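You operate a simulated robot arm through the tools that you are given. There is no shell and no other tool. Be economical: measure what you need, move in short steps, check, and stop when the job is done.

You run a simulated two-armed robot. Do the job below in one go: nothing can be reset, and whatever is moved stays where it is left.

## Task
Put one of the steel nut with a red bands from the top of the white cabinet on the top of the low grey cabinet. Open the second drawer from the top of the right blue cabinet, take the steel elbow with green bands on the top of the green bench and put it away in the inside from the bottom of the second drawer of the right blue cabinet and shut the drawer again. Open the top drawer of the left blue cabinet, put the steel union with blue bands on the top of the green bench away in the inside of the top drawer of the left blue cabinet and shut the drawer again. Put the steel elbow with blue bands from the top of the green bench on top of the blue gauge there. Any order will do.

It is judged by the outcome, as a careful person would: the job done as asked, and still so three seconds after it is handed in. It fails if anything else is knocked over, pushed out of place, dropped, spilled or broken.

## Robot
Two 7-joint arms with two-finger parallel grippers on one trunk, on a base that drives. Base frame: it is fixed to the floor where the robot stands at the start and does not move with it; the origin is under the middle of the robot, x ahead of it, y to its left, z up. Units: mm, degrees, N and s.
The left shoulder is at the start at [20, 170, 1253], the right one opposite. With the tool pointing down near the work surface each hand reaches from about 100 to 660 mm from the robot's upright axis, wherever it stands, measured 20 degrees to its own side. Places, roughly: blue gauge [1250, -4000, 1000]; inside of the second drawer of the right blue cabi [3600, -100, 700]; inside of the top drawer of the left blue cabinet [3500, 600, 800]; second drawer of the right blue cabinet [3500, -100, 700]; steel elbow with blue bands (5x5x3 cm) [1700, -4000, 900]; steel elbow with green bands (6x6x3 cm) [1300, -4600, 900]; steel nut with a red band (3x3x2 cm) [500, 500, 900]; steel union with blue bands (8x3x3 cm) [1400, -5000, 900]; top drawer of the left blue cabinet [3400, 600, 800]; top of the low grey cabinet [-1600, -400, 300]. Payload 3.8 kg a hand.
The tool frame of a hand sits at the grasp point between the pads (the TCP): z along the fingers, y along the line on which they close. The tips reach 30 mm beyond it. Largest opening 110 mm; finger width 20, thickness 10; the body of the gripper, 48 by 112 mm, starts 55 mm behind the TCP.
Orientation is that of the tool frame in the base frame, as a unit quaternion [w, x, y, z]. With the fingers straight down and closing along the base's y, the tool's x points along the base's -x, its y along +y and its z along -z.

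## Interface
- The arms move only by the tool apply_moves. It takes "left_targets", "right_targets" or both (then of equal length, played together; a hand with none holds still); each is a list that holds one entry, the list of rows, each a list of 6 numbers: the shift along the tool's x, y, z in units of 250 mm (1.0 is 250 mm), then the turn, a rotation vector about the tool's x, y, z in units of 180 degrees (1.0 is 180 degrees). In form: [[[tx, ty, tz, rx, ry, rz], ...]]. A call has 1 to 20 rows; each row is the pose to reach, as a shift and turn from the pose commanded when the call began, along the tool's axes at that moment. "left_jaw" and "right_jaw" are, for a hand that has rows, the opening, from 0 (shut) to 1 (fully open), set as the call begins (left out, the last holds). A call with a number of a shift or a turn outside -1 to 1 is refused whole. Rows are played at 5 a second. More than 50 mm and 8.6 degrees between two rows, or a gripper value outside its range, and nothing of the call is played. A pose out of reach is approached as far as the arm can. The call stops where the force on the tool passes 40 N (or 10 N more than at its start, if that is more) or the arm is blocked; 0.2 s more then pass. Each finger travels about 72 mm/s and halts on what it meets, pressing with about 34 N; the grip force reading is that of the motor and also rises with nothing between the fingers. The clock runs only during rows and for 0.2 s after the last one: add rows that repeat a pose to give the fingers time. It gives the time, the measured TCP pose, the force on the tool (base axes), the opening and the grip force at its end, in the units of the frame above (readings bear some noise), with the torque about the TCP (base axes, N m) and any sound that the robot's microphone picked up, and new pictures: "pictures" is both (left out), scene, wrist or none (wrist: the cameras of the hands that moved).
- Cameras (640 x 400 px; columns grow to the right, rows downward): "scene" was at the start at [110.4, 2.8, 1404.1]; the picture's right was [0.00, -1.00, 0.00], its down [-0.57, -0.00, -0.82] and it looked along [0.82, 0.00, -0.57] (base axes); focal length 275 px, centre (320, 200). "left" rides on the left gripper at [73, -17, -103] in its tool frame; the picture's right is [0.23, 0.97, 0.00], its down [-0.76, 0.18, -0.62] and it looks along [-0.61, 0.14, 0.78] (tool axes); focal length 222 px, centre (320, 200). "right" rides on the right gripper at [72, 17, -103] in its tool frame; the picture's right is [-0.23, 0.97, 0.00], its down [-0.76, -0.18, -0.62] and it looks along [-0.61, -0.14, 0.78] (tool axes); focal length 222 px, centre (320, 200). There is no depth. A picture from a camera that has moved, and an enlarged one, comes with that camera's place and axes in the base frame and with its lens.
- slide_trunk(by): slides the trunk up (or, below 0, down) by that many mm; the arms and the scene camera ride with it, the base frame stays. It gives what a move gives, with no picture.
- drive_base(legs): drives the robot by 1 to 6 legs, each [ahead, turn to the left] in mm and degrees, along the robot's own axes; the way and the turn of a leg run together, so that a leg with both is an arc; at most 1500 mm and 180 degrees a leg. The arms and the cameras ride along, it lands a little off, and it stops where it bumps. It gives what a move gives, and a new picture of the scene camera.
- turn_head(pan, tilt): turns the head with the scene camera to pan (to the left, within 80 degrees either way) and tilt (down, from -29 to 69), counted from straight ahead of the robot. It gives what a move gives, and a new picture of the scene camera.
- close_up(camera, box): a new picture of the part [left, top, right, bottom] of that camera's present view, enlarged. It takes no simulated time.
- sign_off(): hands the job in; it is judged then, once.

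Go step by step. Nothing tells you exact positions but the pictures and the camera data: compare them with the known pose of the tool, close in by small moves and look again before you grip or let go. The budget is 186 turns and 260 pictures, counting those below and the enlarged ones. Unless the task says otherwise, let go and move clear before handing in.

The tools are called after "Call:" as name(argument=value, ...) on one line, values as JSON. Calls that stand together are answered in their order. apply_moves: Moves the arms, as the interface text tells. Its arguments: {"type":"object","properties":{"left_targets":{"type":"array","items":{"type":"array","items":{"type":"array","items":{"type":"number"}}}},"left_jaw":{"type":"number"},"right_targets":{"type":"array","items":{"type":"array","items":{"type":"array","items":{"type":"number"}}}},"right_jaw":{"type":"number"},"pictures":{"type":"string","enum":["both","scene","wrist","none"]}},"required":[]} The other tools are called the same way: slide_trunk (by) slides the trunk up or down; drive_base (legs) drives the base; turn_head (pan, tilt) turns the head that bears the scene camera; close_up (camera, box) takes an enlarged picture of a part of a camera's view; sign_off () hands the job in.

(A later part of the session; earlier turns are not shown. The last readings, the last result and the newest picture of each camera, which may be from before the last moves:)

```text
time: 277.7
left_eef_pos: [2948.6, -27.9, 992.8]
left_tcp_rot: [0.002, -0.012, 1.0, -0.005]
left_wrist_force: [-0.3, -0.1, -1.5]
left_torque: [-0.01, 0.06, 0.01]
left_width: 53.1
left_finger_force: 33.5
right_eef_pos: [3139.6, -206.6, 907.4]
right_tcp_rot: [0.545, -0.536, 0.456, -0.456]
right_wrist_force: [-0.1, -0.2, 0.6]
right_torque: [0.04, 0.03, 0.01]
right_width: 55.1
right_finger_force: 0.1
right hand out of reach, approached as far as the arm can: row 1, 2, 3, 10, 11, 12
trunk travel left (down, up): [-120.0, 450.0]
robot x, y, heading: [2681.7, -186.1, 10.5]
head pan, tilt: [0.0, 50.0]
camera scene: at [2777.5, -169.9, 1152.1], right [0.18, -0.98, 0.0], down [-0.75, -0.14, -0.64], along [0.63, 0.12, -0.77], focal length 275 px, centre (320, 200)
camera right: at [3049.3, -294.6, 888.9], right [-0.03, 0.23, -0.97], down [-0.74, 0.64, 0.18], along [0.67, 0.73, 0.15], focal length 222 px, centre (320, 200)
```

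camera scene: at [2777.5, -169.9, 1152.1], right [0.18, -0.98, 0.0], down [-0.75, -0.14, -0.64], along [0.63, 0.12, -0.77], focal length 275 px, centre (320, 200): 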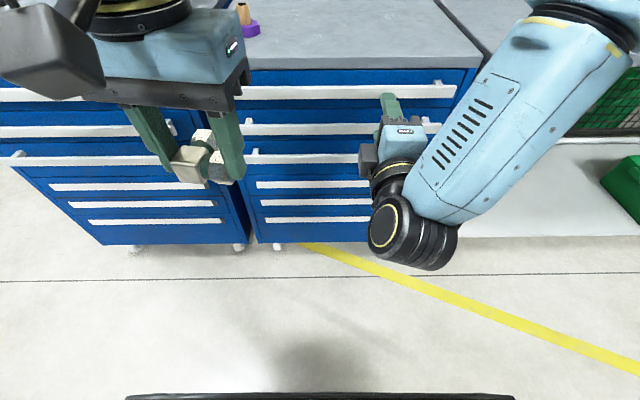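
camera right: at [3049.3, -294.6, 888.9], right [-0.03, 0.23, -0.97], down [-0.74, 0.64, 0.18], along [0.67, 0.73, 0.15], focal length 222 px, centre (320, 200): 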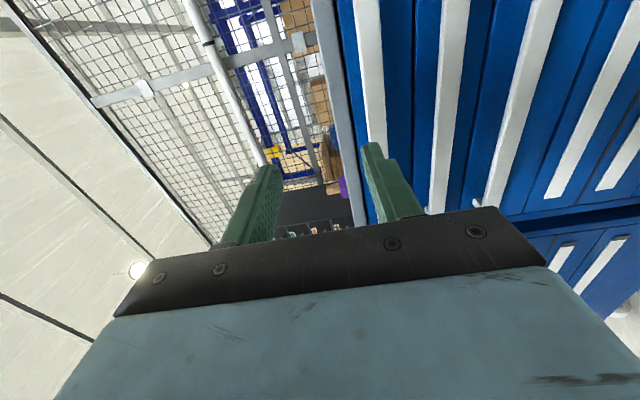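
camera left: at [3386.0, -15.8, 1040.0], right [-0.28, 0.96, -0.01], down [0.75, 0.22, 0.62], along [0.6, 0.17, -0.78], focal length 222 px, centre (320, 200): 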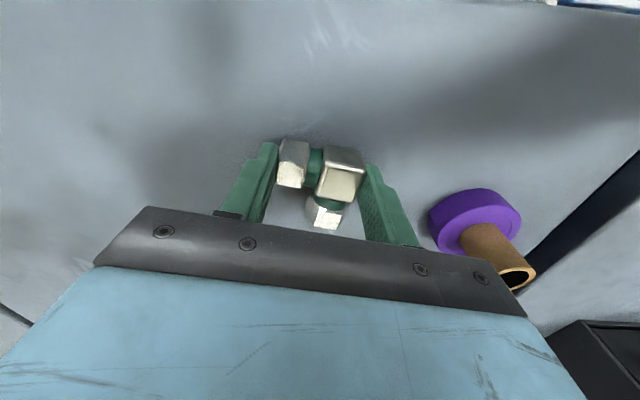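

Call:
apply_moves(right_targets=[[[0.02, 0.05, 0.15, 0, 0, 0], [0.04, 0.15, 0.3, 0, 0, 0], [0.06, 0.28, 0.4, 0, 0, 0], [0.06, 0.42, 0.4, 0, 0, 0], [0.06, 0.55, 0.4, 0, 0, 0], [0.06, 0.636, 0.4, 0, 0, 0], [0.06, 0.636, 0.4, 0, 0, 0]]])

Call:
close_up(camera="right", box=[200, 0, 640, 275])

Call:
close_up(camera="scene", box=[230, 60, 490, 220])

```text
time: 279.3
left_eef_pos: [2947.4, -28.4, 992.0]
left_tcp_rot: [0.001, -0.012, 1.0, -0.004]
left_wrist_force: [-0.3, 0.4, -1.3]
left_torque: [0.02, -0.01, 0.05]
left_width: 52.9
left_finger_force: 34.2
right_eef_pos: [3202.1, -120.8, 840.7]
right_tcp_rot: [0.545, -0.537, 0.455, -0.455]
right_wrist_force: [0.3, 0.9, -0.8]
right_torque: [-0.01, -0.01, 0.0]
right_width: 54.9
right_finger_force: 0.1
right hand out of reach, approached as far as the arm can: row 1, 2, 3, 4, 5, 6, 7
trunk travel left (down, up): [-120.0, 450.0]
robot x, y, heading: [2675.5, -188.2, 10.4]
head pan, tilt: [0.0, 50.0]
camera scene: at [2777.5, -169.7, 1152.1], right [0.18, -0.98, 0.0], down [-0.75, -0.14, -0.64], along [0.63, 0.12, -0.77], focal length 275 px, centre (320, 200)
camera right: at [3113.3, -210.2, 823.1], right [-0.03, 0.23, -0.97], down [-0.75, 0.64, 0.18], along [0.66, 0.73, 0.15], focal length 222 px, centre (320, 200)
```

scene: 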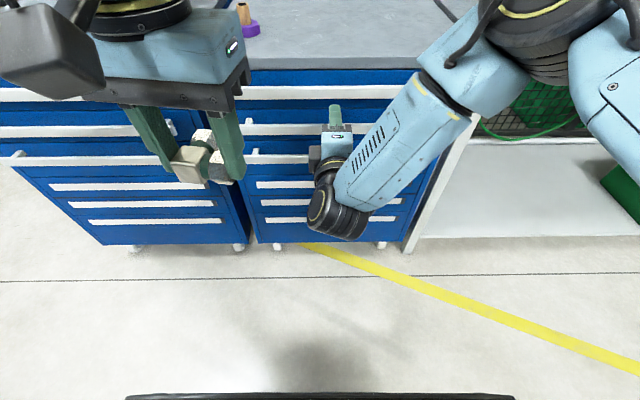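
right: 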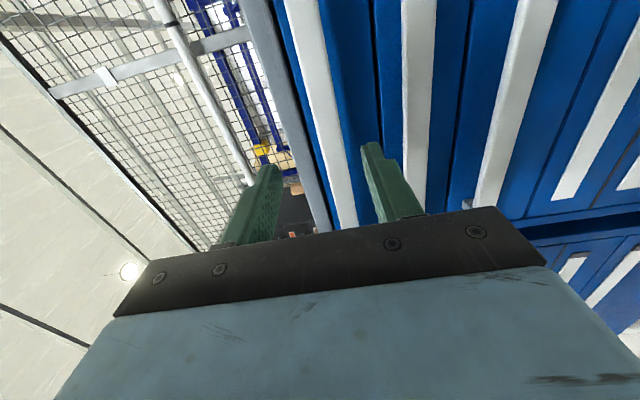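

```text
1.45 times, centred on (420, 138) of right
camera zoom: at [3113.3, -210.2, 823.1], right [-0.03, 0.23, -0.97], down [-0.75, 0.64, 0.18], along [0.66, 0.73, 0.15], focal length 323 px, centre (174, 291)
```

zoom: 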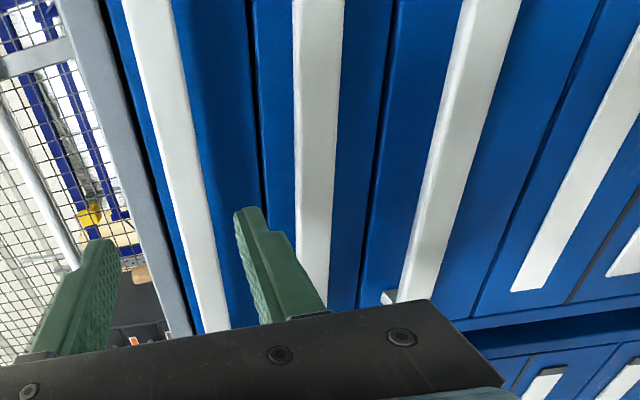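

```text
2.46 times, centred on (360, 140) of scene
camera zoom: at [2777.5, -169.7, 1152.1], right [0.18, -0.98, 0.0], down [-0.75, -0.14, -0.64], along [0.63, 0.12, -0.77], focal length 676 px, centre (222, 348)
```

zoom: 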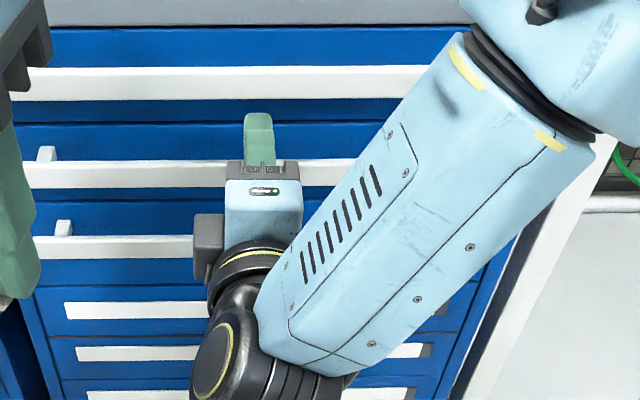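

The right arm is near a joint limit in this roll. I try the opposite roll (180° about the fingers), moving outwards meanwhile.

Call:
apply_moves(right_targets=[[[0.04, 0, 0, 0, 0, 0.045], [0.08, 0, 0, 0, 0, 0.09], [0.12, 0, 0, 0, 0, 0.135], [0.16, 0, 0, 0, 0, 0.18], [0.2, 0, 0, 0, 0, 0.225], [0.24, 0, 0, 0, 0, 0.27], [0.28, 0, 0, 0, 0, 0.315], [0.32, 0, 0, 0, 0, 0.36], [0.36, 0, 0, 0, 0, 0.405], [0.4, 0, 0, 0, 0, 0.45], [0.4, 0, 0, 0, 0, 0.495], [0.4, 0, 0, 0, 0, 0.54], [0.4, 0, 0, 0, 0, 0.585], [0.4, 0, 0, 0, 0, 0.63], [0.4, 0, 0, 0, 0, 0.675], [0.4, 0, 0, 0, 0, 0.72], [0.4, 0, 0, 0, 0, 0.765], [0.4, 0, 0, 0, 0, 0.81], [0.4, 0, 0, 0, 0, 0.855], [0.4, 0, 0, 0, 0, 0.9]]], pictures="scene")

```text
time: 283.5
left_eef_pos: [2948.2, -29.1, 992.8]
left_tcp_rot: [0.001, -0.012, 1.0, -0.005]
left_wrist_force: [0.5, -0.5, -0.5]
left_torque: [0.02, 0.01, 0.01]
left_width: 53.1
left_finger_force: 33.8
right_eef_pos: [3182.9, -166.0, 873.9]
right_tcp_rot: [0.536, 0.37, 0.601, 0.464]
right_wrist_force: [0.1, 0.4, 0.6]
right_torque: [-0.01, 0.02, 0.02]
right_width: 55.0
right_finger_force: 0.1
right hand out of reach, approached as far as the arm can: row 1, 2, 3, 4, 5, 6, 7, 8, 9, 10, 11, 12, 13, 14, 15, 16, 17, 18, 19, 20
trunk travel left (down, up): [-120.0, 450.0]
robot x, y, heading: [2680.3, -187.8, 10.3]
head pan, tilt: [0.0, 50.0]
camera scene: at [2777.5, -169.9, 1152.1], right [0.18, -0.98, 0.0], down [-0.75, -0.14, -0.64], along [0.63, 0.12, -0.77], focal length 275 px, centre (320, 200)
```

scene: 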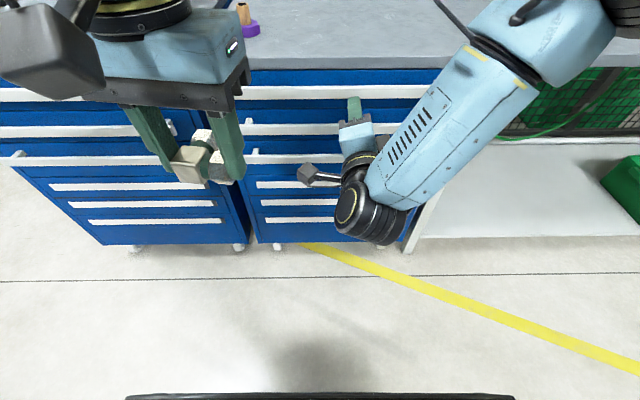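

Call:
drive_base(legs=[[-145, 0]])

Call:
slide_trunk(by=-110)

Call:
apply_moves(right_targets=[[[0, 0, 0.08, 0, 0, 0.033], [0, 0, 0.16, 0, 0, 0.067], [0, 0, 0.24, 0, 0, 0.1], [0, 0, 0.32, 0, 0, 0.1], [0, 0, 0.4, 0, 0, 0.1], [0, 0, 0.4, 0, 0, 0.1]]])

```text
time: 284.8
left_eef_pos: [2802.8, -55.0, 992.2]
left_tcp_rot: [0.002, -0.012, 1.0, -0.005]
left_wrist_force: [-0.2, 0.0, -0.8]
left_torque: [0.01, 0.01, 0.02]
left_width: 53.2
left_finger_force: 34.0
right_eef_pos: [3038.3, -193.2, 874.6]
right_tcp_rot: [0.537, 0.371, 0.601, 0.462]
right_wrist_force: [-0.3, -0.1, -1.2]
right_torque: [0.0, 0.0, 0.01]
right_width: 55.0
right_finger_force: 0.1
trunk travel left (down, up): [-120.0, 450.0]
robot x, y, heading: [2539.3, -213.9, 10.3]
head pan, tilt: [0.0, 50.0]
camera scene: at [2632.6, -196.3, 1152.2], right [0.18, -0.98, 0.0], down [-0.75, -0.14, -0.64], along [0.63, 0.11, -0.77], focal length 275 px, centre (320, 200)
```

scene: 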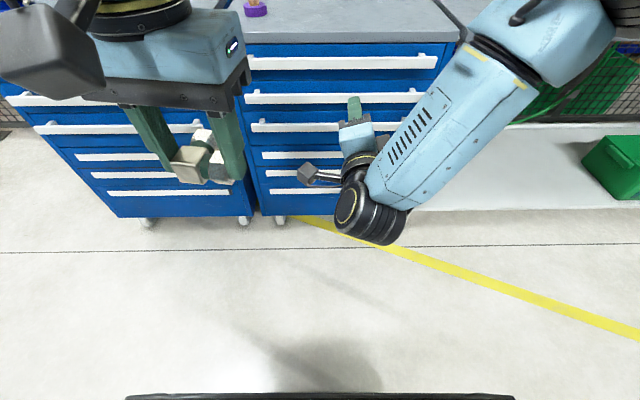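

```text
time: 286.2
left_eef_pos: [2803.4, -54.6, 883.9]
left_tcp_rot: [0.001, -0.012, 1.0, -0.004]
left_wrist_force: [-0.6, -0.6, -0.9]
left_torque: [0.0, -0.02, -0.01]
left_width: 53.0
left_finger_force: 33.7
right_eef_pos: [3038.3, -191.9, 763.1]
right_tcp_rot: [0.536, 0.371, 0.601, 0.463]
right_wrist_force: [0.5, 0.8, 0.9]
right_torque: [-0.01, 0.0, -0.01]
right_width: 54.9
right_finger_force: 0.0
trunk travel left (down, up): [-10.0, 560.0]
robot x, y, heading: [2534.3, -212.9, 10.2]
head pan, tilt: [0.0, 50.0]
```

```text
time: 287.6
left_eef_pos: [2803.4, -55.6, 882.9]
left_tcp_rot: [0.001, -0.012, 1.0, -0.004]
left_wrist_force: [0.3, 0.6, -1.5]
left_torque: [0.03, 0.04, 0.01]
left_width: 53.3
left_finger_force: 34.5
right_eef_pos: [3131.5, -159.2, 774.6]
right_tcp_rot: [0.459, 0.465, 0.535, 0.535]
right_wrist_force: [-0.2, 0.6, 0.4]
right_torque: [-0.03, 0.0, 0.04]
right_width: 54.9
right_finger_force: 0.1
right hand out of reach, approached as far as the arm can: row 1, 2, 3, 4, 5, 6
trunk travel left (down, up): [-10.0, 560.0]
robot x, y, heading: [2534.9, -221.1, 10.3]
head pan, tilt: [0.0, 50.0]
camera scene: at [2633.2, -196.2, 1042.1], right [0.18, -0.98, 0.0], down [-0.75, -0.14, -0.64], along [0.63, 0.11, -0.77], focal length 275 px, centre (320, 200)
camera right: at [3018.5, -103.0, 793.1], right [0.04, -0.23, 0.97], down [-0.51, -0.84, -0.18], along [0.86, -0.48, -0.15], focal length 222 px, centre (320, 200)
```

scene: 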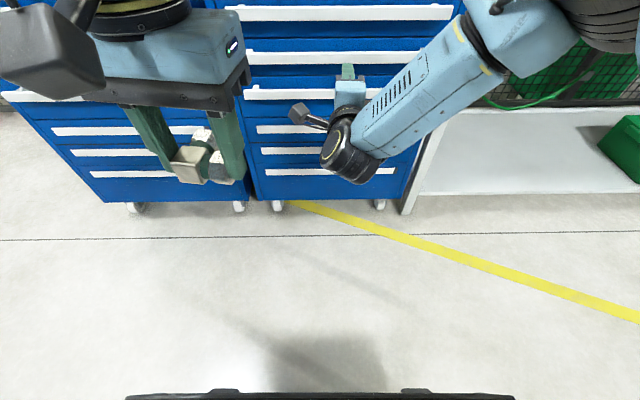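
right: 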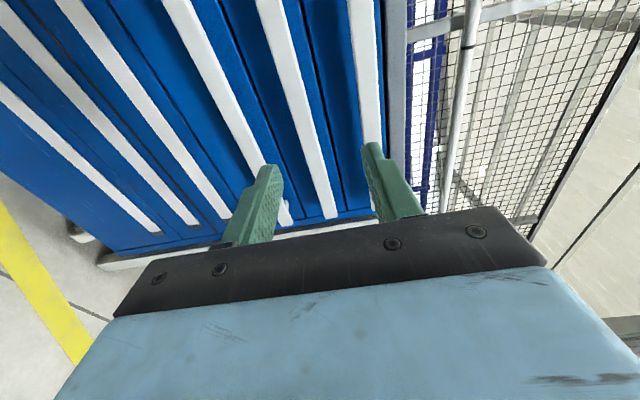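

Call:
apply_moves(right_targets=[[[-0.05, -0.03, 0.11, 0, 0, 0], [-0.1, -0.06, 0.22, 0, 0, 0], [-0.13, -0.09, 0.33, 0, 0, 0], [-0.16, -0.108, 0.44, 0, 0, 0], [-0.16, -0.108, 0.44, 0, 0, 0]]])

```text
time: 288.8
left_eef_pos: [2803.3, -56.4, 882.9]
left_tcp_rot: [0.001, -0.012, 1.0, -0.004]
left_wrist_force: [-0.1, 0.3, -1.1]
left_torque: [0.0, 0.0, 0.02]
left_width: 53.2
left_finger_force: 34.4
right_eef_pos: [3245.0, -145.3, 773.3]
right_tcp_rot: [0.461, 0.475, 0.535, 0.525]
right_wrist_force: [0.8, -0.2, 0.7]
right_torque: [0.0, 0.0, -0.01]
right_width: 55.0
right_finger_force: 0.1
right hand out of reach, approached as far as the arm can: row 1, 2, 3, 4, 5
trunk travel left (down, up): [-10.0, 560.0]
robot x, y, heading: [2538.6, -215.3, 10.2]
head pan, tilt: [0.0, 50.0]
camera scene: at [2633.2, -196.2, 1042.2], right [0.18, -0.98, 0.0], down [-0.75, -0.14, -0.64], along [0.63, 0.11, -0.77], focal length 275 px, centre (320, 200)
camera right: at [3133.3, -86.4, 793.4], right [0.05, -0.23, 0.97], down [-0.53, -0.83, -0.17], along [0.85, -0.5, -0.16], focal length 222 px, centre (320, 200)
```

scene: 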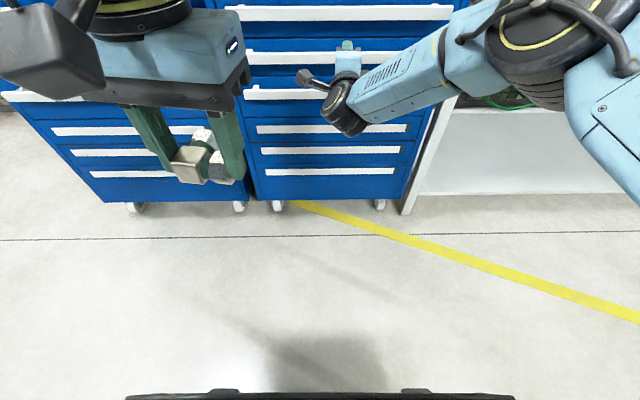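
right: 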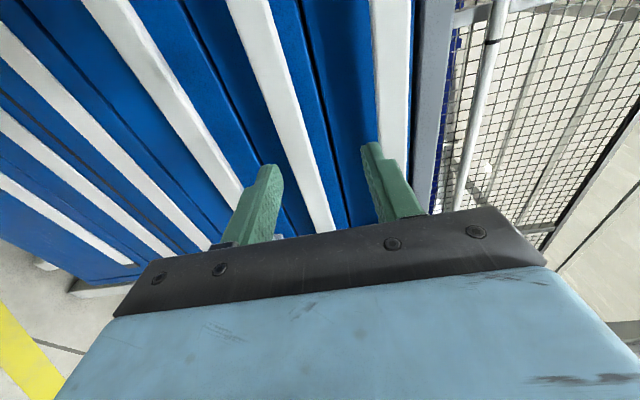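

Call:
slide_trunk(by=-10)

Call:
apply_moves(right_targets=[[[0, -0.03, 0.04, 0.03, 0, 0], [0, -0.06, 0.1, 0.067, 0, 0], [0, -0.06, 0.18, 0.067, 0, 0], [0, -0.06, 0.18, 0.067, 0, 0]]], pictures="wrist")

Call:
close_up(camera="right", box=[200, 40, 440, 250])

```text
time: 289.4
left_eef_pos: [2803.6, -55.7, 873.3]
left_tcp_rot: [0.0, -0.011, 1.0, -0.005]
left_wrist_force: [-0.2, 0.7, -1.4]
left_torque: [0.0, 0.01, -0.02]
left_width: 52.9
left_finger_force: 33.9
right_eef_pos: [3243.9, -144.3, 763.0]
right_tcp_rot: [0.461, 0.475, 0.535, 0.525]
right_wrist_force: [0.0, 0.4, -1.0]
right_torque: [-0.01, 0.02, -0.01]
right_width: 55.0
right_finger_force: 0.1
trunk travel left (down, up): [0.0, 570.0]
robot x, y, heading: [2535.8, -213.5, 10.4]
head pan, tilt: [0.0, 50.0]
```

```text
time: 290.4
left_eef_pos: [2804.3, -56.3, 873.6]
left_tcp_rot: [0.001, -0.012, 1.0, -0.004]
left_wrist_force: [0.4, -0.3, -0.5]
left_torque: [-0.02, 0.0, 0.01]
left_width: 53.2
left_finger_force: 33.9
right_eef_pos: [3288.1, -140.2, 748.0]
right_tcp_rot: [0.408, 0.521, 0.587, 0.466]
right_wrist_force: [1.0, 0.3, -0.3]
right_torque: [-0.04, -0.06, 0.0]
right_width: 55.3
right_finger_force: 0.1
trunk travel left (down, up): [0.0, 570.0]
robot x, y, heading: [2540.2, -214.8, 10.5]
head pan, tilt: [0.0, 50.0]
camera right: at [3183.5, -80.1, 788.3], right [0.25, -0.2, 0.95], down [-0.55, -0.84, -0.03], along [0.8, -0.51, -0.32], focal length 222 px, centre (320, 200)
```

right: 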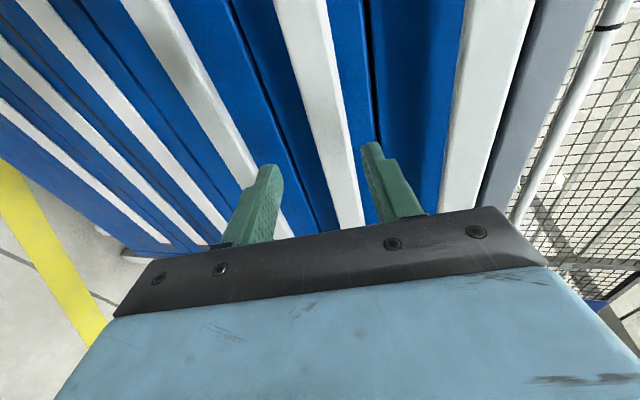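

```text
1.90 times, centred on (320, 145) of right
camera zoom: at [3183.5, -80.1, 788.3], right [0.25, -0.2, 0.95], down [-0.55, -0.84, -0.03], along [0.8, -0.51, -0.32], focal length 423 px, centre (320, 305)
```

zoom: 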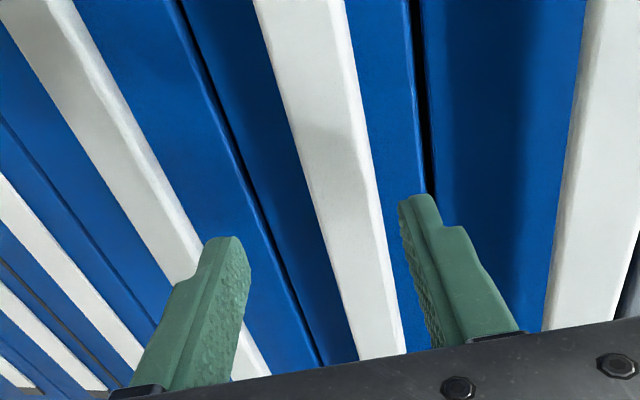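

Call:
apply_moves(right_targets=[[[0.005, 0.011, 0.065, 0, 0, 0], [0.01, 0.022, 0.13, 0, 0, 0], [0.014, 0.034, 0.196, 0, 0, 0], [0.014, 0.034, 0.196, 0, 0, 0]]], pictures="wrist")

Call:
close_up(camera="right", box=[200, 40, 440, 250])

```text
time: 291.4
left_eef_pos: [2803.9, -55.9, 871.3]
left_tcp_rot: [0.001, -0.012, 1.0, -0.004]
left_wrist_force: [0.1, -0.8, -1.0]
left_torque: [-0.02, 0.0, -0.03]
left_width: 53.2
left_finger_force: 33.8
right_eef_pos: [3320.5, -134.3, 743.4]
right_tcp_rot: [0.408, 0.521, 0.587, 0.466]
right_wrist_force: [0.6, 0.1, 0.2]
right_torque: [0.0, 0.02, 0.02]
right_width: 54.9
right_finger_force: 0.0
right hand out of reach, approached as far as the arm can: row 3, 4
trunk travel left (down, up): [0.0, 570.0]
robot x, y, heading: [2535.0, -214.0, 10.4]
head pan, tilt: [0.0, 50.0]
camera right: at [3214.4, -74.3, 784.9], right [0.25, -0.2, 0.95], down [-0.55, -0.84, -0.03], along [0.8, -0.51, -0.32], focal length 222 px, centre (320, 200)
```

right: 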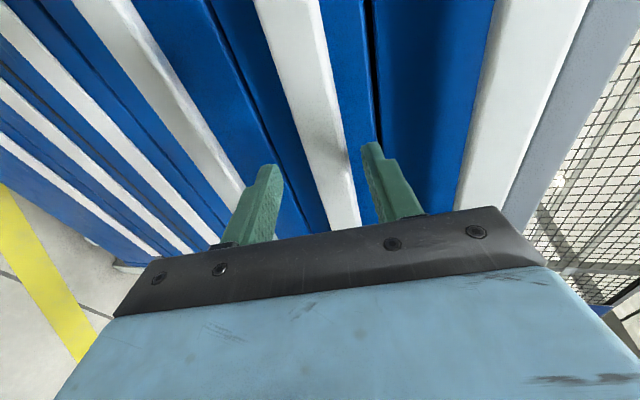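

```text
1.90 times, centred on (320, 145) of right
camera zoom: at [3214.4, -74.3, 784.9], right [0.25, -0.2, 0.95], down [-0.55, -0.84, -0.03], along [0.8, -0.51, -0.32], focal length 423 px, centre (320, 305)
```

zoom: 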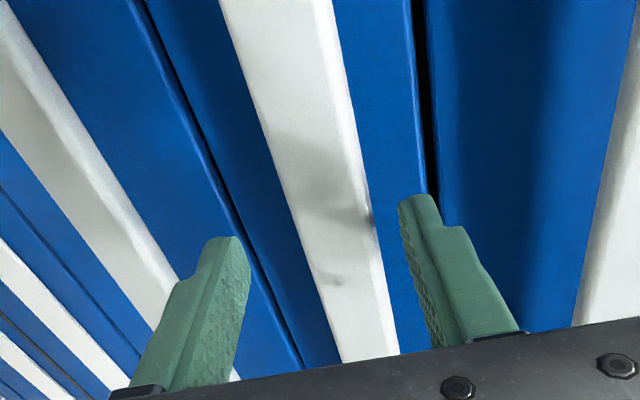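

Call:
apply_moves(right_targets=[[[0, 0.016, 0, 0, 0, 0], [0, 0.016, 0, 0, 0, 0]]], pictures="none")

Call:
drive_base(legs=[[24, 0]])

Call:
close_up(camera="right", box=[200, 40, 440, 250])

```text
time: 292.0
left_eef_pos: [2802.8, -54.8, 872.5]
left_tcp_rot: [0.001, -0.012, 1.0, -0.004]
left_wrist_force: [0.1, 0.0, -0.5]
left_torque: [0.0, 0.02, 0.0]
left_width: 53.1
left_finger_force: 33.6
right_eef_pos: [3321.3, -135.5, 749.0]
right_tcp_rot: [0.408, 0.521, 0.587, 0.466]
right_wrist_force: [-0.7, -0.4, -1.1]
right_torque: [0.0, 0.02, -0.01]
right_width: 54.8
right_finger_force: 0.1
trunk travel left (down, up): [0.0, 570.0]
robot x, y, heading: [2536.6, -213.6, 10.5]
head pan, tilt: [0.0, 50.0]
```

```text
time: 292.8
left_eef_pos: [2827.4, -49.8, 873.2]
left_tcp_rot: [0.001, -0.012, 1.0, -0.004]
left_wrist_force: [0.0, -0.2, -0.8]
left_torque: [0.01, -0.03, -0.02]
left_width: 53.4
left_finger_force: 33.6
right_eef_pos: [3345.3, -130.1, 748.0]
right_tcp_rot: [0.407, 0.522, 0.588, 0.465]
right_wrist_force: [0.1, 0.3, 0.8]
right_torque: [-0.01, 0.04, -0.01]
right_width: 55.1
right_finger_force: 0.0
trunk travel left (down, up): [0.0, 570.0]
robot x, y, heading: [2561.6, -210.0, 10.3]
head pan, tilt: [0.0, 50.0]
camera scene: at [2657.0, -191.9, 1032.1], right [0.18, -0.98, 0.0], down [-0.75, -0.14, -0.64], along [0.63, 0.11, -0.77], focal length 275 px, centre (320, 200)
```

scene: 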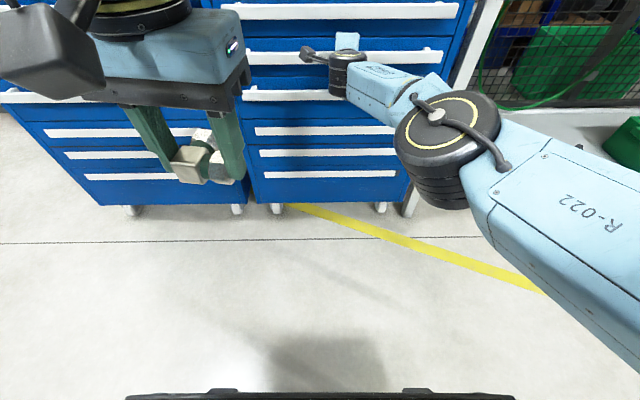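

```text
1.90 times, centred on (320, 145) of right
camera zoom: at [3240.0, -70.7, 789.3], right [0.25, -0.2, 0.95], down [-0.55, -0.84, -0.03], along [0.8, -0.51, -0.32], focal length 423 px, centre (320, 305)
```

zoom: 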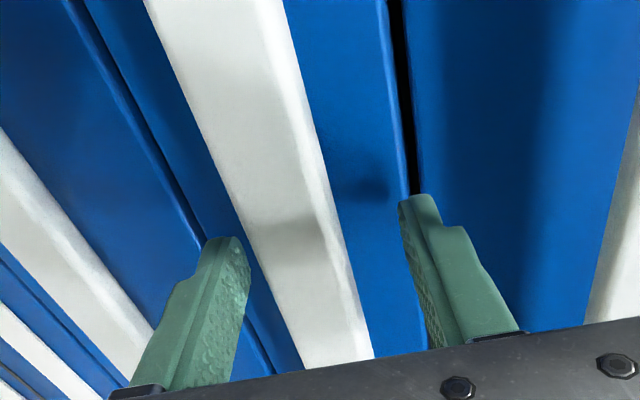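

Call:
apply_moves(right_targets=[[[0, 0, 0, 0, 0, 0], [0, 0, 0, 0, 0, 0], [0, 0, 0, 0, 0, 0], [0, 0, 0, 0, 0, 0]]], right_jaw=0, pictures="wrist")

```text
time: 293.8
left_eef_pos: [2827.1, -51.6, 871.7]
left_tcp_rot: [0.001, -0.011, 1.0, -0.004]
left_wrist_force: [0.4, -0.5, -1.5]
left_torque: [-0.03, 0.02, -0.04]
left_width: 53.3
left_finger_force: 34.3
right_eef_pos: [3343.6, -130.1, 743.7]
right_tcp_rot: [0.407, 0.521, 0.59, 0.464]
right_wrist_force: [-17.3, -7.2, -20.1]
right_torque: [-0.94, -0.06, 0.08]
right_width: 29.8
right_finger_force: 44.8
trunk travel left (down, up): [0.0, 570.0]
robot x, y, heading: [2554.0, -210.4, 10.2]
head pan, tilt: [0.0, 50.0]
camera right: at [3239.3, -70.7, 785.4], right [0.26, -0.2, 0.94], down [-0.55, -0.84, -0.03], along [0.8, -0.51, -0.33], focal length 222 px, centre (320, 200)
```

right: 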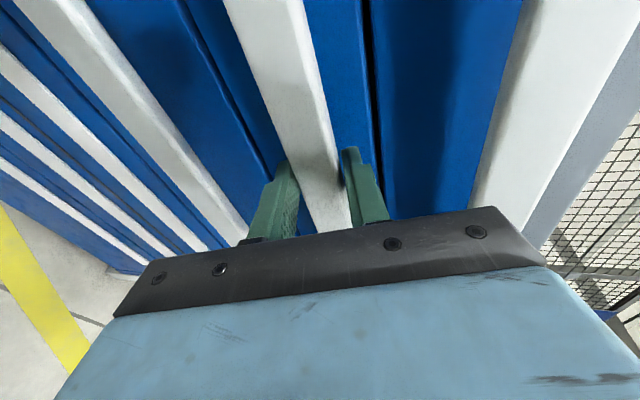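

Second-drawer bar gripped. I pull it by driving back slowly.

Call:
drive_base(legs=[[-30, 0], [-30, 0]])

```text
time: 295.1
left_eef_pos: [2769.8, -61.6, 872.5]
left_tcp_rot: [0.0, -0.011, 1.0, -0.004]
left_wrist_force: [0.7, 0.4, -1.3]
left_torque: [-0.03, 0.03, 0.02]
left_width: 53.4
left_finger_force: 34.0
right_eef_pos: [3287.9, -140.9, 743.7]
right_tcp_rot: [0.407, 0.523, 0.588, 0.463]
right_wrist_force: [-1.6, -5.6, -20.4]
right_torque: [-0.89, -0.2, 0.48]
right_width: 29.9
right_finger_force: 45.3
trunk travel left (down, up): [0.0, 570.0]
robot x, y, heading: [2499.7, -222.5, 10.2]
head pan, tilt: [0.0, 50.0]
camera scene: at [2600.1, -202.6, 1031.9], right [0.18, -0.98, 0.0], down [-0.75, -0.14, -0.64], along [0.63, 0.12, -0.77], focal length 275 px, centre (320, 200)
```

scene: 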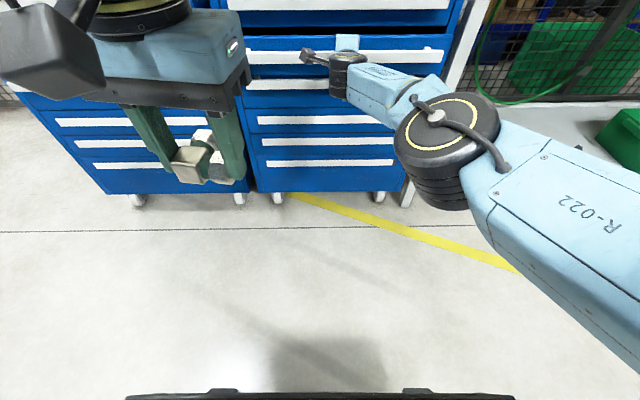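

Call:
drive_base(legs=[[-40, 0], [-40, 0], [-40, 0], [-40, 0], [-20, 0]])

```text
time: 297.8
left_eef_pos: [2595.5, -92.9, 871.1]
left_tcp_rot: [0.0, -0.01, 1.0, -0.003]
left_wrist_force: [-0.6, 0.5, -0.9]
left_torque: [0.0, 0.07, 0.03]
left_width: 52.9
left_finger_force: 34.3
right_eef_pos: [3112.2, -177.0, 743.5]
right_tcp_rot: [0.407, 0.524, 0.587, 0.463]
right_wrist_force: [1.4, -14.4, -13.9]
right_torque: [-0.98, -0.32, -0.08]
right_width: 30.1
right_finger_force: 44.7
trunk travel left (down, up): [0.0, 570.0]
robot x, y, heading: [2329.0, -258.9, 10.3]
head pan, tilt: [0.0, 50.0]
camera scene: at [2424.9, -235.1, 1032.0], right [0.18, -0.98, 0.0], down [-0.75, -0.14, -0.64], along [0.63, 0.11, -0.77], focal length 275 px, centre (320, 200)
```

scene: 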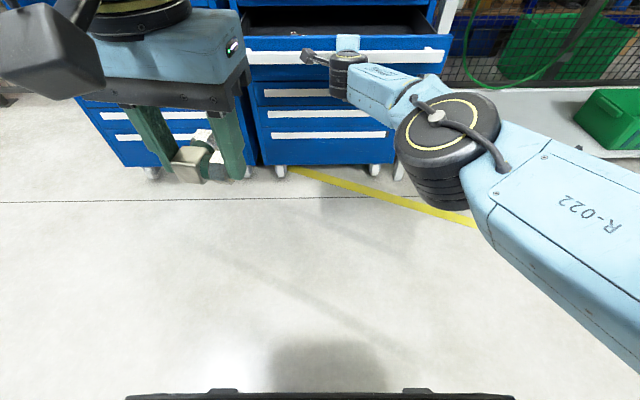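

Drawer 2 is open about 235 mm. I release the bar, back off, raise the trunk and fold the right arm away.

Call:
apply_moves(right_targets=[[[0, 0, 0, 0, 0, 0], [0, 0, 0, 0, 0, 0], [0, 0, 0, 0, 0, 0]]], right_jaw=0.52, pictures="wrist")

Call:
drive_base(legs=[[-100, 0]])

Call:
slide_trunk(by=200)

Call:
apply_moves(right_targets=[[[0, 0.02, -0.1, 0.045, 0, 0], [0, 0.04, -0.2, 0.09, 0, 0], [0, 0.06, -0.3, 0.135, 0, 0], [0, 0.08, -0.4, 0.18, 0, 0], [0, 0.1, -0.5, 0.225, 0, 0], [0, 0.12, -0.6, 0.27, 0, 0], [0, 0.14, -0.7, 0.315, 0, 0], [0, 0.16, -0.8, 0.36, 0, 0], [0, 0.18, -0.9, 0.405, 0, 0], [0, 0.2, -1.0, 0.426, 0, 0], [0, 0.2, -1.0, 0.426, 0, 0]]], right_jaw=0.1, pictures="none")

Call:
turn_head(pan=0, tilt=40)

```text
time: 298.6
left_eef_pos: [2594.8, -92.1, 871.9]
left_tcp_rot: [0.0, -0.01, 1.0, -0.004]
left_wrist_force: [0.4, -0.6, -1.3]
left_torque: [-0.02, 0.01, -0.03]
left_width: 53.2
left_finger_force: 33.6
right_eef_pos: [3110.7, -175.2, 744.1]
right_tcp_rot: [0.408, 0.523, 0.587, 0.463]
right_wrist_force: [0.1, 0.0, -0.4]
right_torque: [-0.02, -0.01, 0.02]
right_width: 57.2
right_finger_force: 0.1
trunk travel left (down, up): [0.0, 570.0]
robot x, y, heading: [2321.5, -252.9, 10.3]
head pan, tilt: [0.0, 50.0]
camera right: at [3007.3, -115.4, 786.3], right [0.26, -0.2, 0.94], down [-0.55, -0.83, -0.03], along [0.79, -0.52, -0.33], focal length 222 px, centre (320, 200)
```

right: 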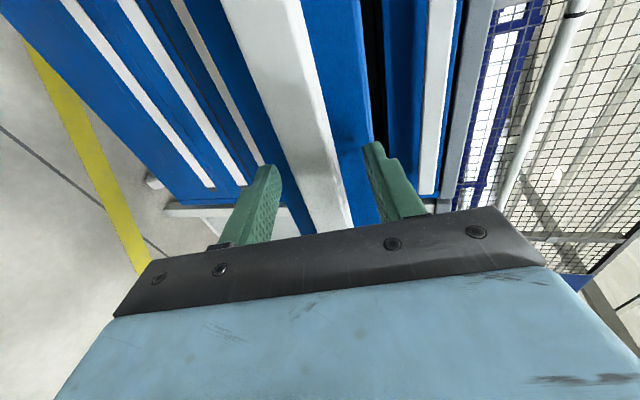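

```text
time: 299.8
left_eef_pos: [2493.8, -112.1, 871.7]
left_tcp_rot: [0.001, -0.012, 1.0, -0.005]
left_wrist_force: [-0.3, 0.2, -0.2]
left_torque: [0.02, -0.03, 0.01]
left_width: 53.1
left_finger_force: 34.3
right_eef_pos: [3011.6, -192.3, 745.3]
right_tcp_rot: [0.408, 0.523, 0.588, 0.463]
right_wrist_force: [-0.1, -0.3, -0.7]
right_torque: [-0.01, 0.01, 0.0]
right_width: 57.2
right_finger_force: 0.1
trunk travel left (down, up): [0.0, 570.0]
robot x, y, heading: [2226.1, -273.2, 10.2]
head pan, tilt: [0.0, 50.0]
camera scene: at [2323.7, -252.2, 1032.2], right [0.18, -0.98, 0.0], down [-0.75, -0.14, -0.64], along [0.63, 0.12, -0.77], focal length 275 px, centre (320, 200)
```

scene: 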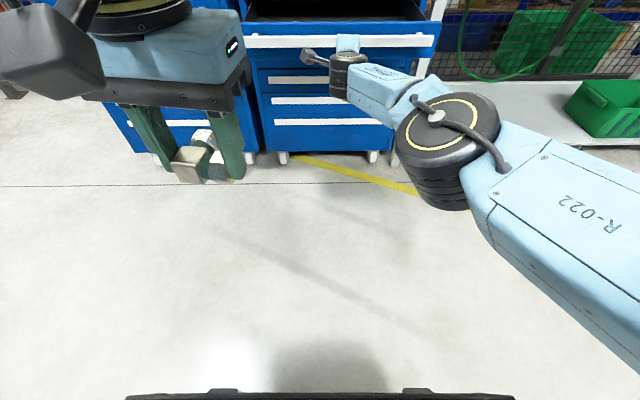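

```text
time: 301.9
left_eef_pos: [2495.2, -110.6, 1072.8]
left_tcp_rot: [0.0, -0.012, 1.0, -0.005]
left_wrist_force: [0.1, 0.5, -1.1]
left_torque: [-0.02, 0.03, 0.0]
left_width: 52.7
left_finger_force: 34.1
right_eef_pos: [3011.4, -192.1, 944.7]
right_tcp_rot: [0.408, 0.523, 0.588, 0.463]
right_wrist_force: [0.0, 0.5, -0.4]
right_torque: [-0.04, 0.02, -0.02]
right_width: 57.2
right_finger_force: 0.0
trunk travel left (down, up): [-200.0, 370.0]
robot x, y, heading: [2223.0, -272.8, 10.6]
head pan, tilt: [0.0, 50.0]
```

```text
time: 304.3
left_eef_pos: [2495.5, -110.6, 1072.6]
left_tcp_rot: [0.001, -0.012, 1.0, -0.004]
left_wrist_force: [-0.1, -0.4, -1.4]
left_torque: [0.0, 0.02, -0.02]
left_width: 53.1
left_finger_force: 33.7
right_eef_pos: [2780.8, -222.4, 1054.4]
right_tcp_rot: [-0.004, 0.663, 0.748, -0.001]
right_wrist_force: [-0.5, -0.2, 0.3]
right_torque: [0.0, -0.01, 0.01]
right_width: 11.0
right_finger_force: 0.0
right hand out of reach, approached as far as the arm can: row 1
trunk travel left (down, up): [-200.0, 370.0]
robot x, y, heading: [2224.4, -272.2, 10.2]
head pan, tilt: [0.0, 50.0]
```

```text
time: 305.1
left_eef_pos: [2493.9, -110.3, 1072.0]
left_tcp_rot: [0.001, -0.012, 1.0, -0.005]
left_wrist_force: [0.3, -0.8, -0.6]
left_torque: [0.0, 0.0, 0.0]
left_width: 53.2
left_finger_force: 33.6
right_eef_pos: [2782.1, -222.5, 1053.8]
right_tcp_rot: [-0.004, 0.663, 0.748, 0.0]
right_wrist_force: [0.7, -0.6, 0.7]
right_torque: [-0.02, 0.01, -0.02]
right_width: 11.1
right_finger_force: 0.1
trunk travel left (down, up): [-200.0, 370.0]
robot x, y, heading: [2226.4, -274.6, 10.6]
head pan, tilt: [0.0, 40.0]
camera scene: at [2331.7, -250.7, 1246.3], right [0.18, -0.98, 0.0], down [-0.63, -0.12, -0.77], along [0.75, 0.14, -0.64], focal length 275 px, centre (320, 200)
```

scene: 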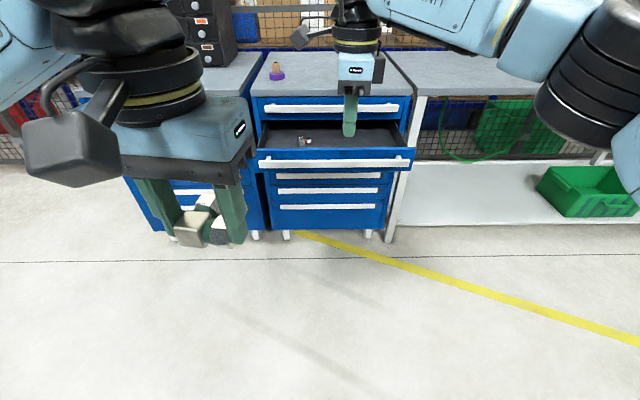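

Call:
apply_moves(right_targets=[[[-0.06, -0.15, 0.02, 0, 0, 0], [-0.12, -0.3, 0.04, 0, 0, 0], [-0.18, -0.45, 0.06, 0, 0, 0], [-0.24, -0.6, 0.06, 0, 0, 0], [-0.3, -0.75, 0.06, 0, 0, 0]]], pictures="none")

Call:
drive_base(legs=[[0, -17.4], [503, 0], [0, 17.8]])

Call:
turn_head(pan=0, tilt=55)

```text
time: 306.2
left_eef_pos: [2493.8, -111.0, 1072.2]
left_tcp_rot: [0.001, -0.012, 1.0, -0.004]
left_wrist_force: [1.0, -0.6, -1.8]
left_torque: [0.03, -0.01, 0.01]
left_width: 53.3
left_finger_force: 33.9
right_eef_pos: [2602.5, -319.3, 1040.3]
right_tcp_rot: [-0.004, 0.664, 0.748, 0.0]
right_wrist_force: [-0.4, 0.6, -0.7]
right_torque: [0.02, -0.02, 0.01]
right_width: 11.0
right_finger_force: 0.1
trunk travel left (down, up): [-200.0, 370.0]
robot x, y, heading: [2223.2, -271.3, 10.1]
head pan, tilt: [0.0, 40.0]
```

```text
time: 311.3
left_eef_pos: [3007.8, -170.7, 1072.3]
left_tcp_rot: [0.001, -0.019, 1.0, -0.004]
left_wrist_force: [0.6, 0.3, -1.3]
left_torque: [0.0, -0.02, -0.02]
left_width: 53.0
left_finger_force: 33.9
right_eef_pos: [3119.2, -377.5, 1041.2]
right_tcp_rot: [-0.005, 0.657, 0.753, -0.001]
right_wrist_force: [-0.2, -0.2, 1.3]
right_torque: [-0.01, 0.0, -0.02]
right_width: 10.9
right_finger_force: 0.0
trunk travel left (down, up): [-200.0, 370.0]
robot x, y, heading: [2740.1, -338.2, 11.1]
head pan, tilt: [0.0, 40.0]
camera scene: at [2847.2, -313.0, 1246.3], right [0.19, -0.98, 0.0], down [-0.63, -0.12, -0.77], along [0.75, 0.15, -0.64], focal length 275 px, centre (320, 200)
```

scene: 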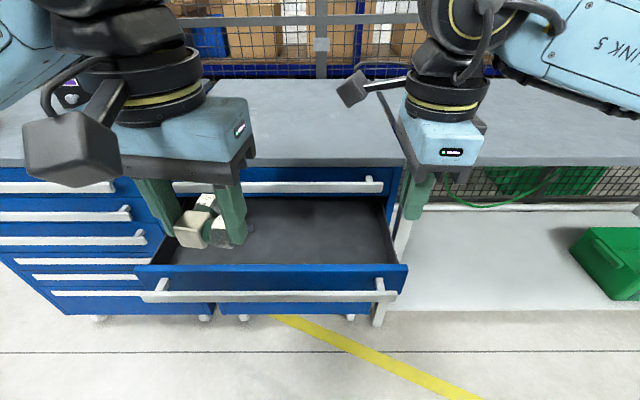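

```text
time: 312.0
left_eef_pos: [3008.9, -171.9, 1073.8]
left_tcp_rot: [0.001, -0.019, 1.0, -0.004]
left_wrist_force: [0.4, -0.1, -1.5]
left_torque: [-0.04, -0.01, 0.01]
left_width: 53.2
left_finger_force: 34.7
right_eef_pos: [3119.6, -377.1, 1041.2]
right_tcp_rot: [-0.004, 0.658, 0.753, -0.001]
right_wrist_force: [-0.1, 1.1, 1.1]
right_torque: [0.03, -0.03, -0.01]
right_width: 11.2
right_finger_force: 0.0
trunk travel left (down, up): [-200.0, 370.0]
robot x, y, heading: [2742.0, -338.1, 11.2]
head pan, tilt: [0.0, 55.0]
camera scene: at [2834.7, -315.9, 1225.7], right [0.19, -0.98, 0.0], down [-0.8, -0.16, -0.57], along [0.56, 0.11, -0.82], focal length 275 px, centre (320, 200)
```

scene: 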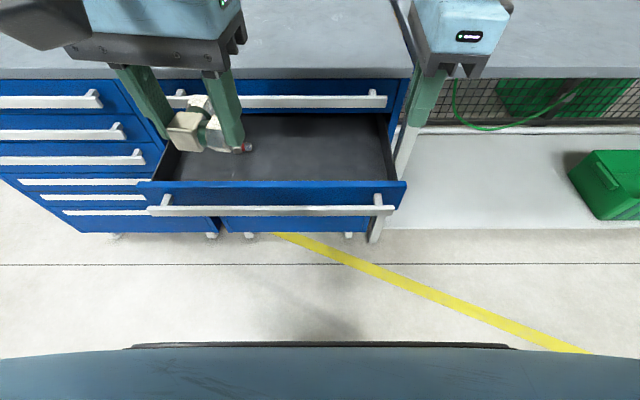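

Call:
apply_moves(left_targets=[[[-0.18, -0.005, 0, 0, 0, 0], [-0.36, -0.01, 0, 0, 0, 0], [-0.54, -0.015, 0, 0, 0, 0], [-0.72, -0.02, 0.02, 0, 0, 0], [-0.88, -0.024, 0.08, 0, 0, 0], [-0.952, -0.024, 0.22, 0, 0, 0], [-0.952, -0.024, 0.38, 0, 0, 0], [-0.952, -0.024, 0.54, 0, 0, 0], [-0.952, -0.024, 0.7, 0, 0, 0], [-0.952, -0.024, 0.7, 0, 0, 0]]])

```text
time: 314.2
left_eef_pos: [3245.8, -167.9, 898.1]
left_tcp_rot: [0.0, -0.019, 1.0, -0.004]
left_wrist_force: [-1.0, -0.1, -1.2]
left_torque: [-0.01, 0.0, 0.01]
left_width: 53.1
left_finger_force: 34.3
right_eef_pos: [3120.0, -377.2, 1040.5]
right_tcp_rot: [-0.004, 0.658, 0.753, -0.002]
right_wrist_force: [0.1, -0.7, 1.2]
right_torque: [0.0, -0.02, 0.02]
right_width: 10.9
right_finger_force: 0.1
trunk travel left (down, up): [-200.0, 370.0]
robot x, y, heading: [2739.7, -337.0, 11.1]
head pan, tilt: [0.0, 55.0]
camera scene: at [2834.6, -315.9, 1225.7], right [0.19, -0.98, 0.0], down [-0.8, -0.16, -0.57], along [0.56, 0.11, -0.82], focal length 275 px, centre (320, 200)
camera left: at [3174.1, -187.3, 1001.3], right [-0.26, 0.96, -0.01], down [0.75, 0.21, 0.62], along [0.6, 0.16, -0.78], focal length 222 px, centre (320, 200)
```

scene: 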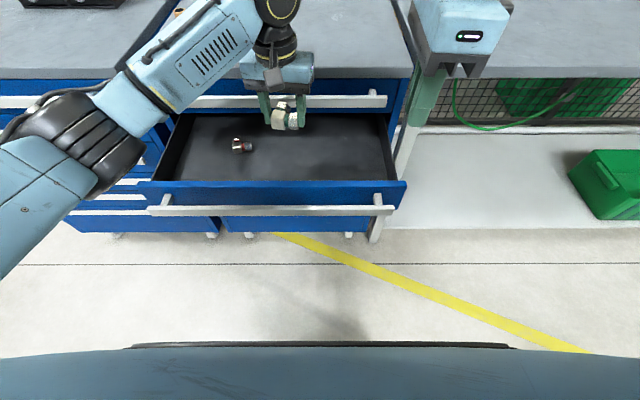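
left: 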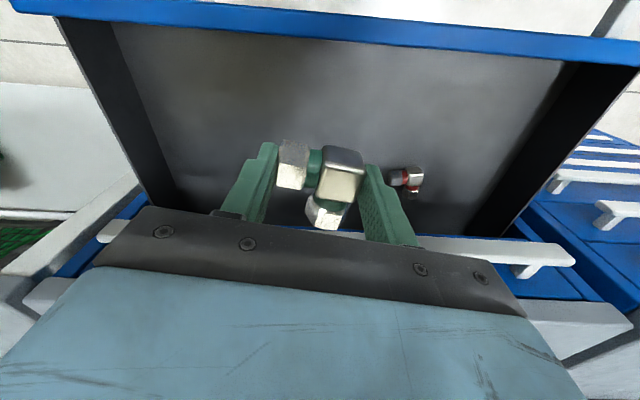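

Call:
apply_moves(left_targets=[[[0, 0, 0.14, 0, 0, 0], [0, 0, 0.28, 0, 0, 0], [0, 0, 0.42, 0, 0, 0], [0, 0, 0.54, 0, 0, 0], [0, 0, 0.6, 0, 0, 0], [0, 0, 0.62, 0, 0, 0], [0, 0, 0.635, 0, 0, 0], [0, 0, 0.65, 0, 0, 0], [0, 0, 0.665, 0, 0, 0], [0, 0, 0.68, 0, 0, 0], [0, 0, 0.695, 0, 0, 0], [0, 0, 0.71, 0, 0, 0], [0, 0, 0.725, 0, 0, 0], [0, 0, 0.74, 0, 0, 0]]])

```text
time: 317.1
left_eef_pos: [3251.2, -170.9, 722.2]
left_tcp_rot: [0.009, -0.018, 1.0, -0.005]
left_wrist_force: [1.4, 1.8, 10.6]
left_torque: [0.27, 0.12, -0.06]
left_width: 53.3
left_finger_force: 34.3
right_eef_pos: [3119.9, -376.2, 1040.7]
right_tcp_rot: [-0.004, 0.658, 0.753, -0.002]
right_wrist_force: [-0.4, 0.1, -0.6]
right_torque: [0.03, 0.01, 0.02]
right_width: 10.7
right_finger_force: 0.0
trunk travel left (down, up): [-200.0, 370.0]
robot x, y, heading: [2744.3, -333.9, 11.2]
head pan, tilt: [0.0, 55.0]
stopped in row 14 (left hand): the force on the tool passed its limit at 43 N (the readings are from after the stop); the commanded pose is now the measured one
camera scene: at [2834.5, -315.9, 1225.5], right [0.19, -0.98, 0.0], down [-0.8, -0.16, -0.57], along [0.56, 0.11, -0.82], focal length 275 px, centre (320, 200)
camera left: at [3178.2, -189.9, 825.4], right [-0.26, 0.96, -0.01], down [0.74, 0.21, 0.63], along [0.62, 0.16, -0.77], focal length 222 px, centre (320, 200)
```

scene: 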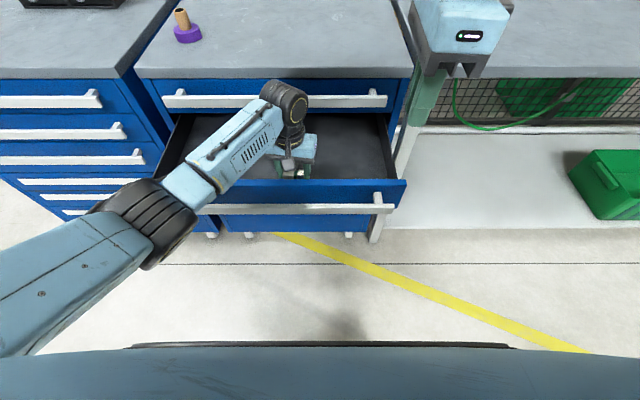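
left: 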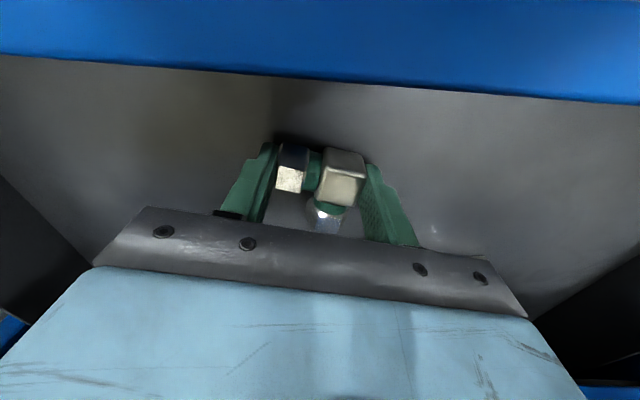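

Contact with the drawer bottom at the expected height. I release and lift out.

Call:
apply_moves(left_targets=[[[0, 0, -0.004, 0, 0, 0], [0, 0, -0.004, 0, 0, 0], [0, 0, -0.05, 0, 0, 0], [0, 0, -0.18, 0, 0, 0], [0, 0, -0.34, 0, 0, 0], [0, 0, -0.5, 0, 0, 0], [0, 0, -0.66, 0, 0, 0], [0, 0, -0.82, 0, 0, 0], [0, 0, -0.98, 0, 0, 0]]], left_jaw=0.68)

```text
time: 319.1
left_eef_pos: [3249.6, -170.8, 965.8]
left_tcp_rot: [0.005, -0.019, 1.0, -0.005]
left_wrist_force: [-0.2, -0.4, 0.6]
left_torque: [-0.01, 0.04, -0.01]
left_width: 74.8
left_finger_force: 0.0
right_eef_pos: [3120.1, -377.0, 1041.2]
right_tcp_rot: [-0.004, 0.658, 0.753, -0.001]
right_wrist_force: [-0.7, 0.7, 0.4]
right_torque: [0.0, -0.02, -0.01]
right_width: 10.9
right_finger_force: 0.1
trunk travel left (down, up): [-200.0, 370.0]
robot x, y, heading: [2739.3, -339.8, 11.1]
head pan, tilt: [0.0, 55.0]
camera scene: at [2834.4, -315.9, 1225.7], right [0.19, -0.98, 0.0], down [-0.8, -0.16, -0.57], along [0.56, 0.11, -0.82], focal length 275 px, centre (320, 200)
camera left: at [3175.6, -190.2, 1069.2], right [-0.26, 0.96, -0.01], down [0.75, 0.21, 0.63], along [0.61, 0.16, -0.78], focal length 222 px, centre (320, 200)
```

scene: 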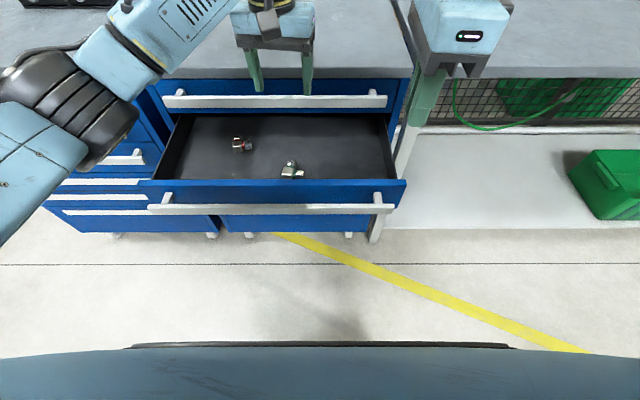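
left: 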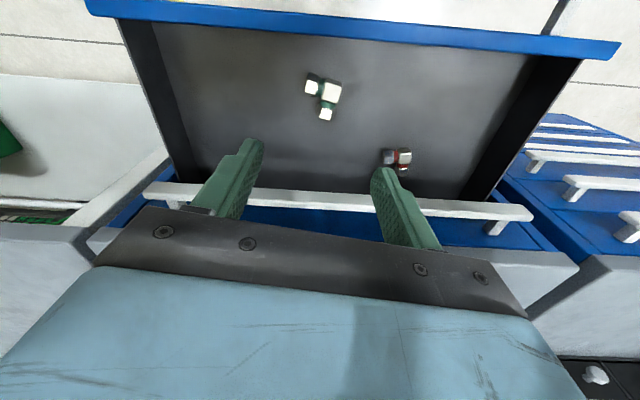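

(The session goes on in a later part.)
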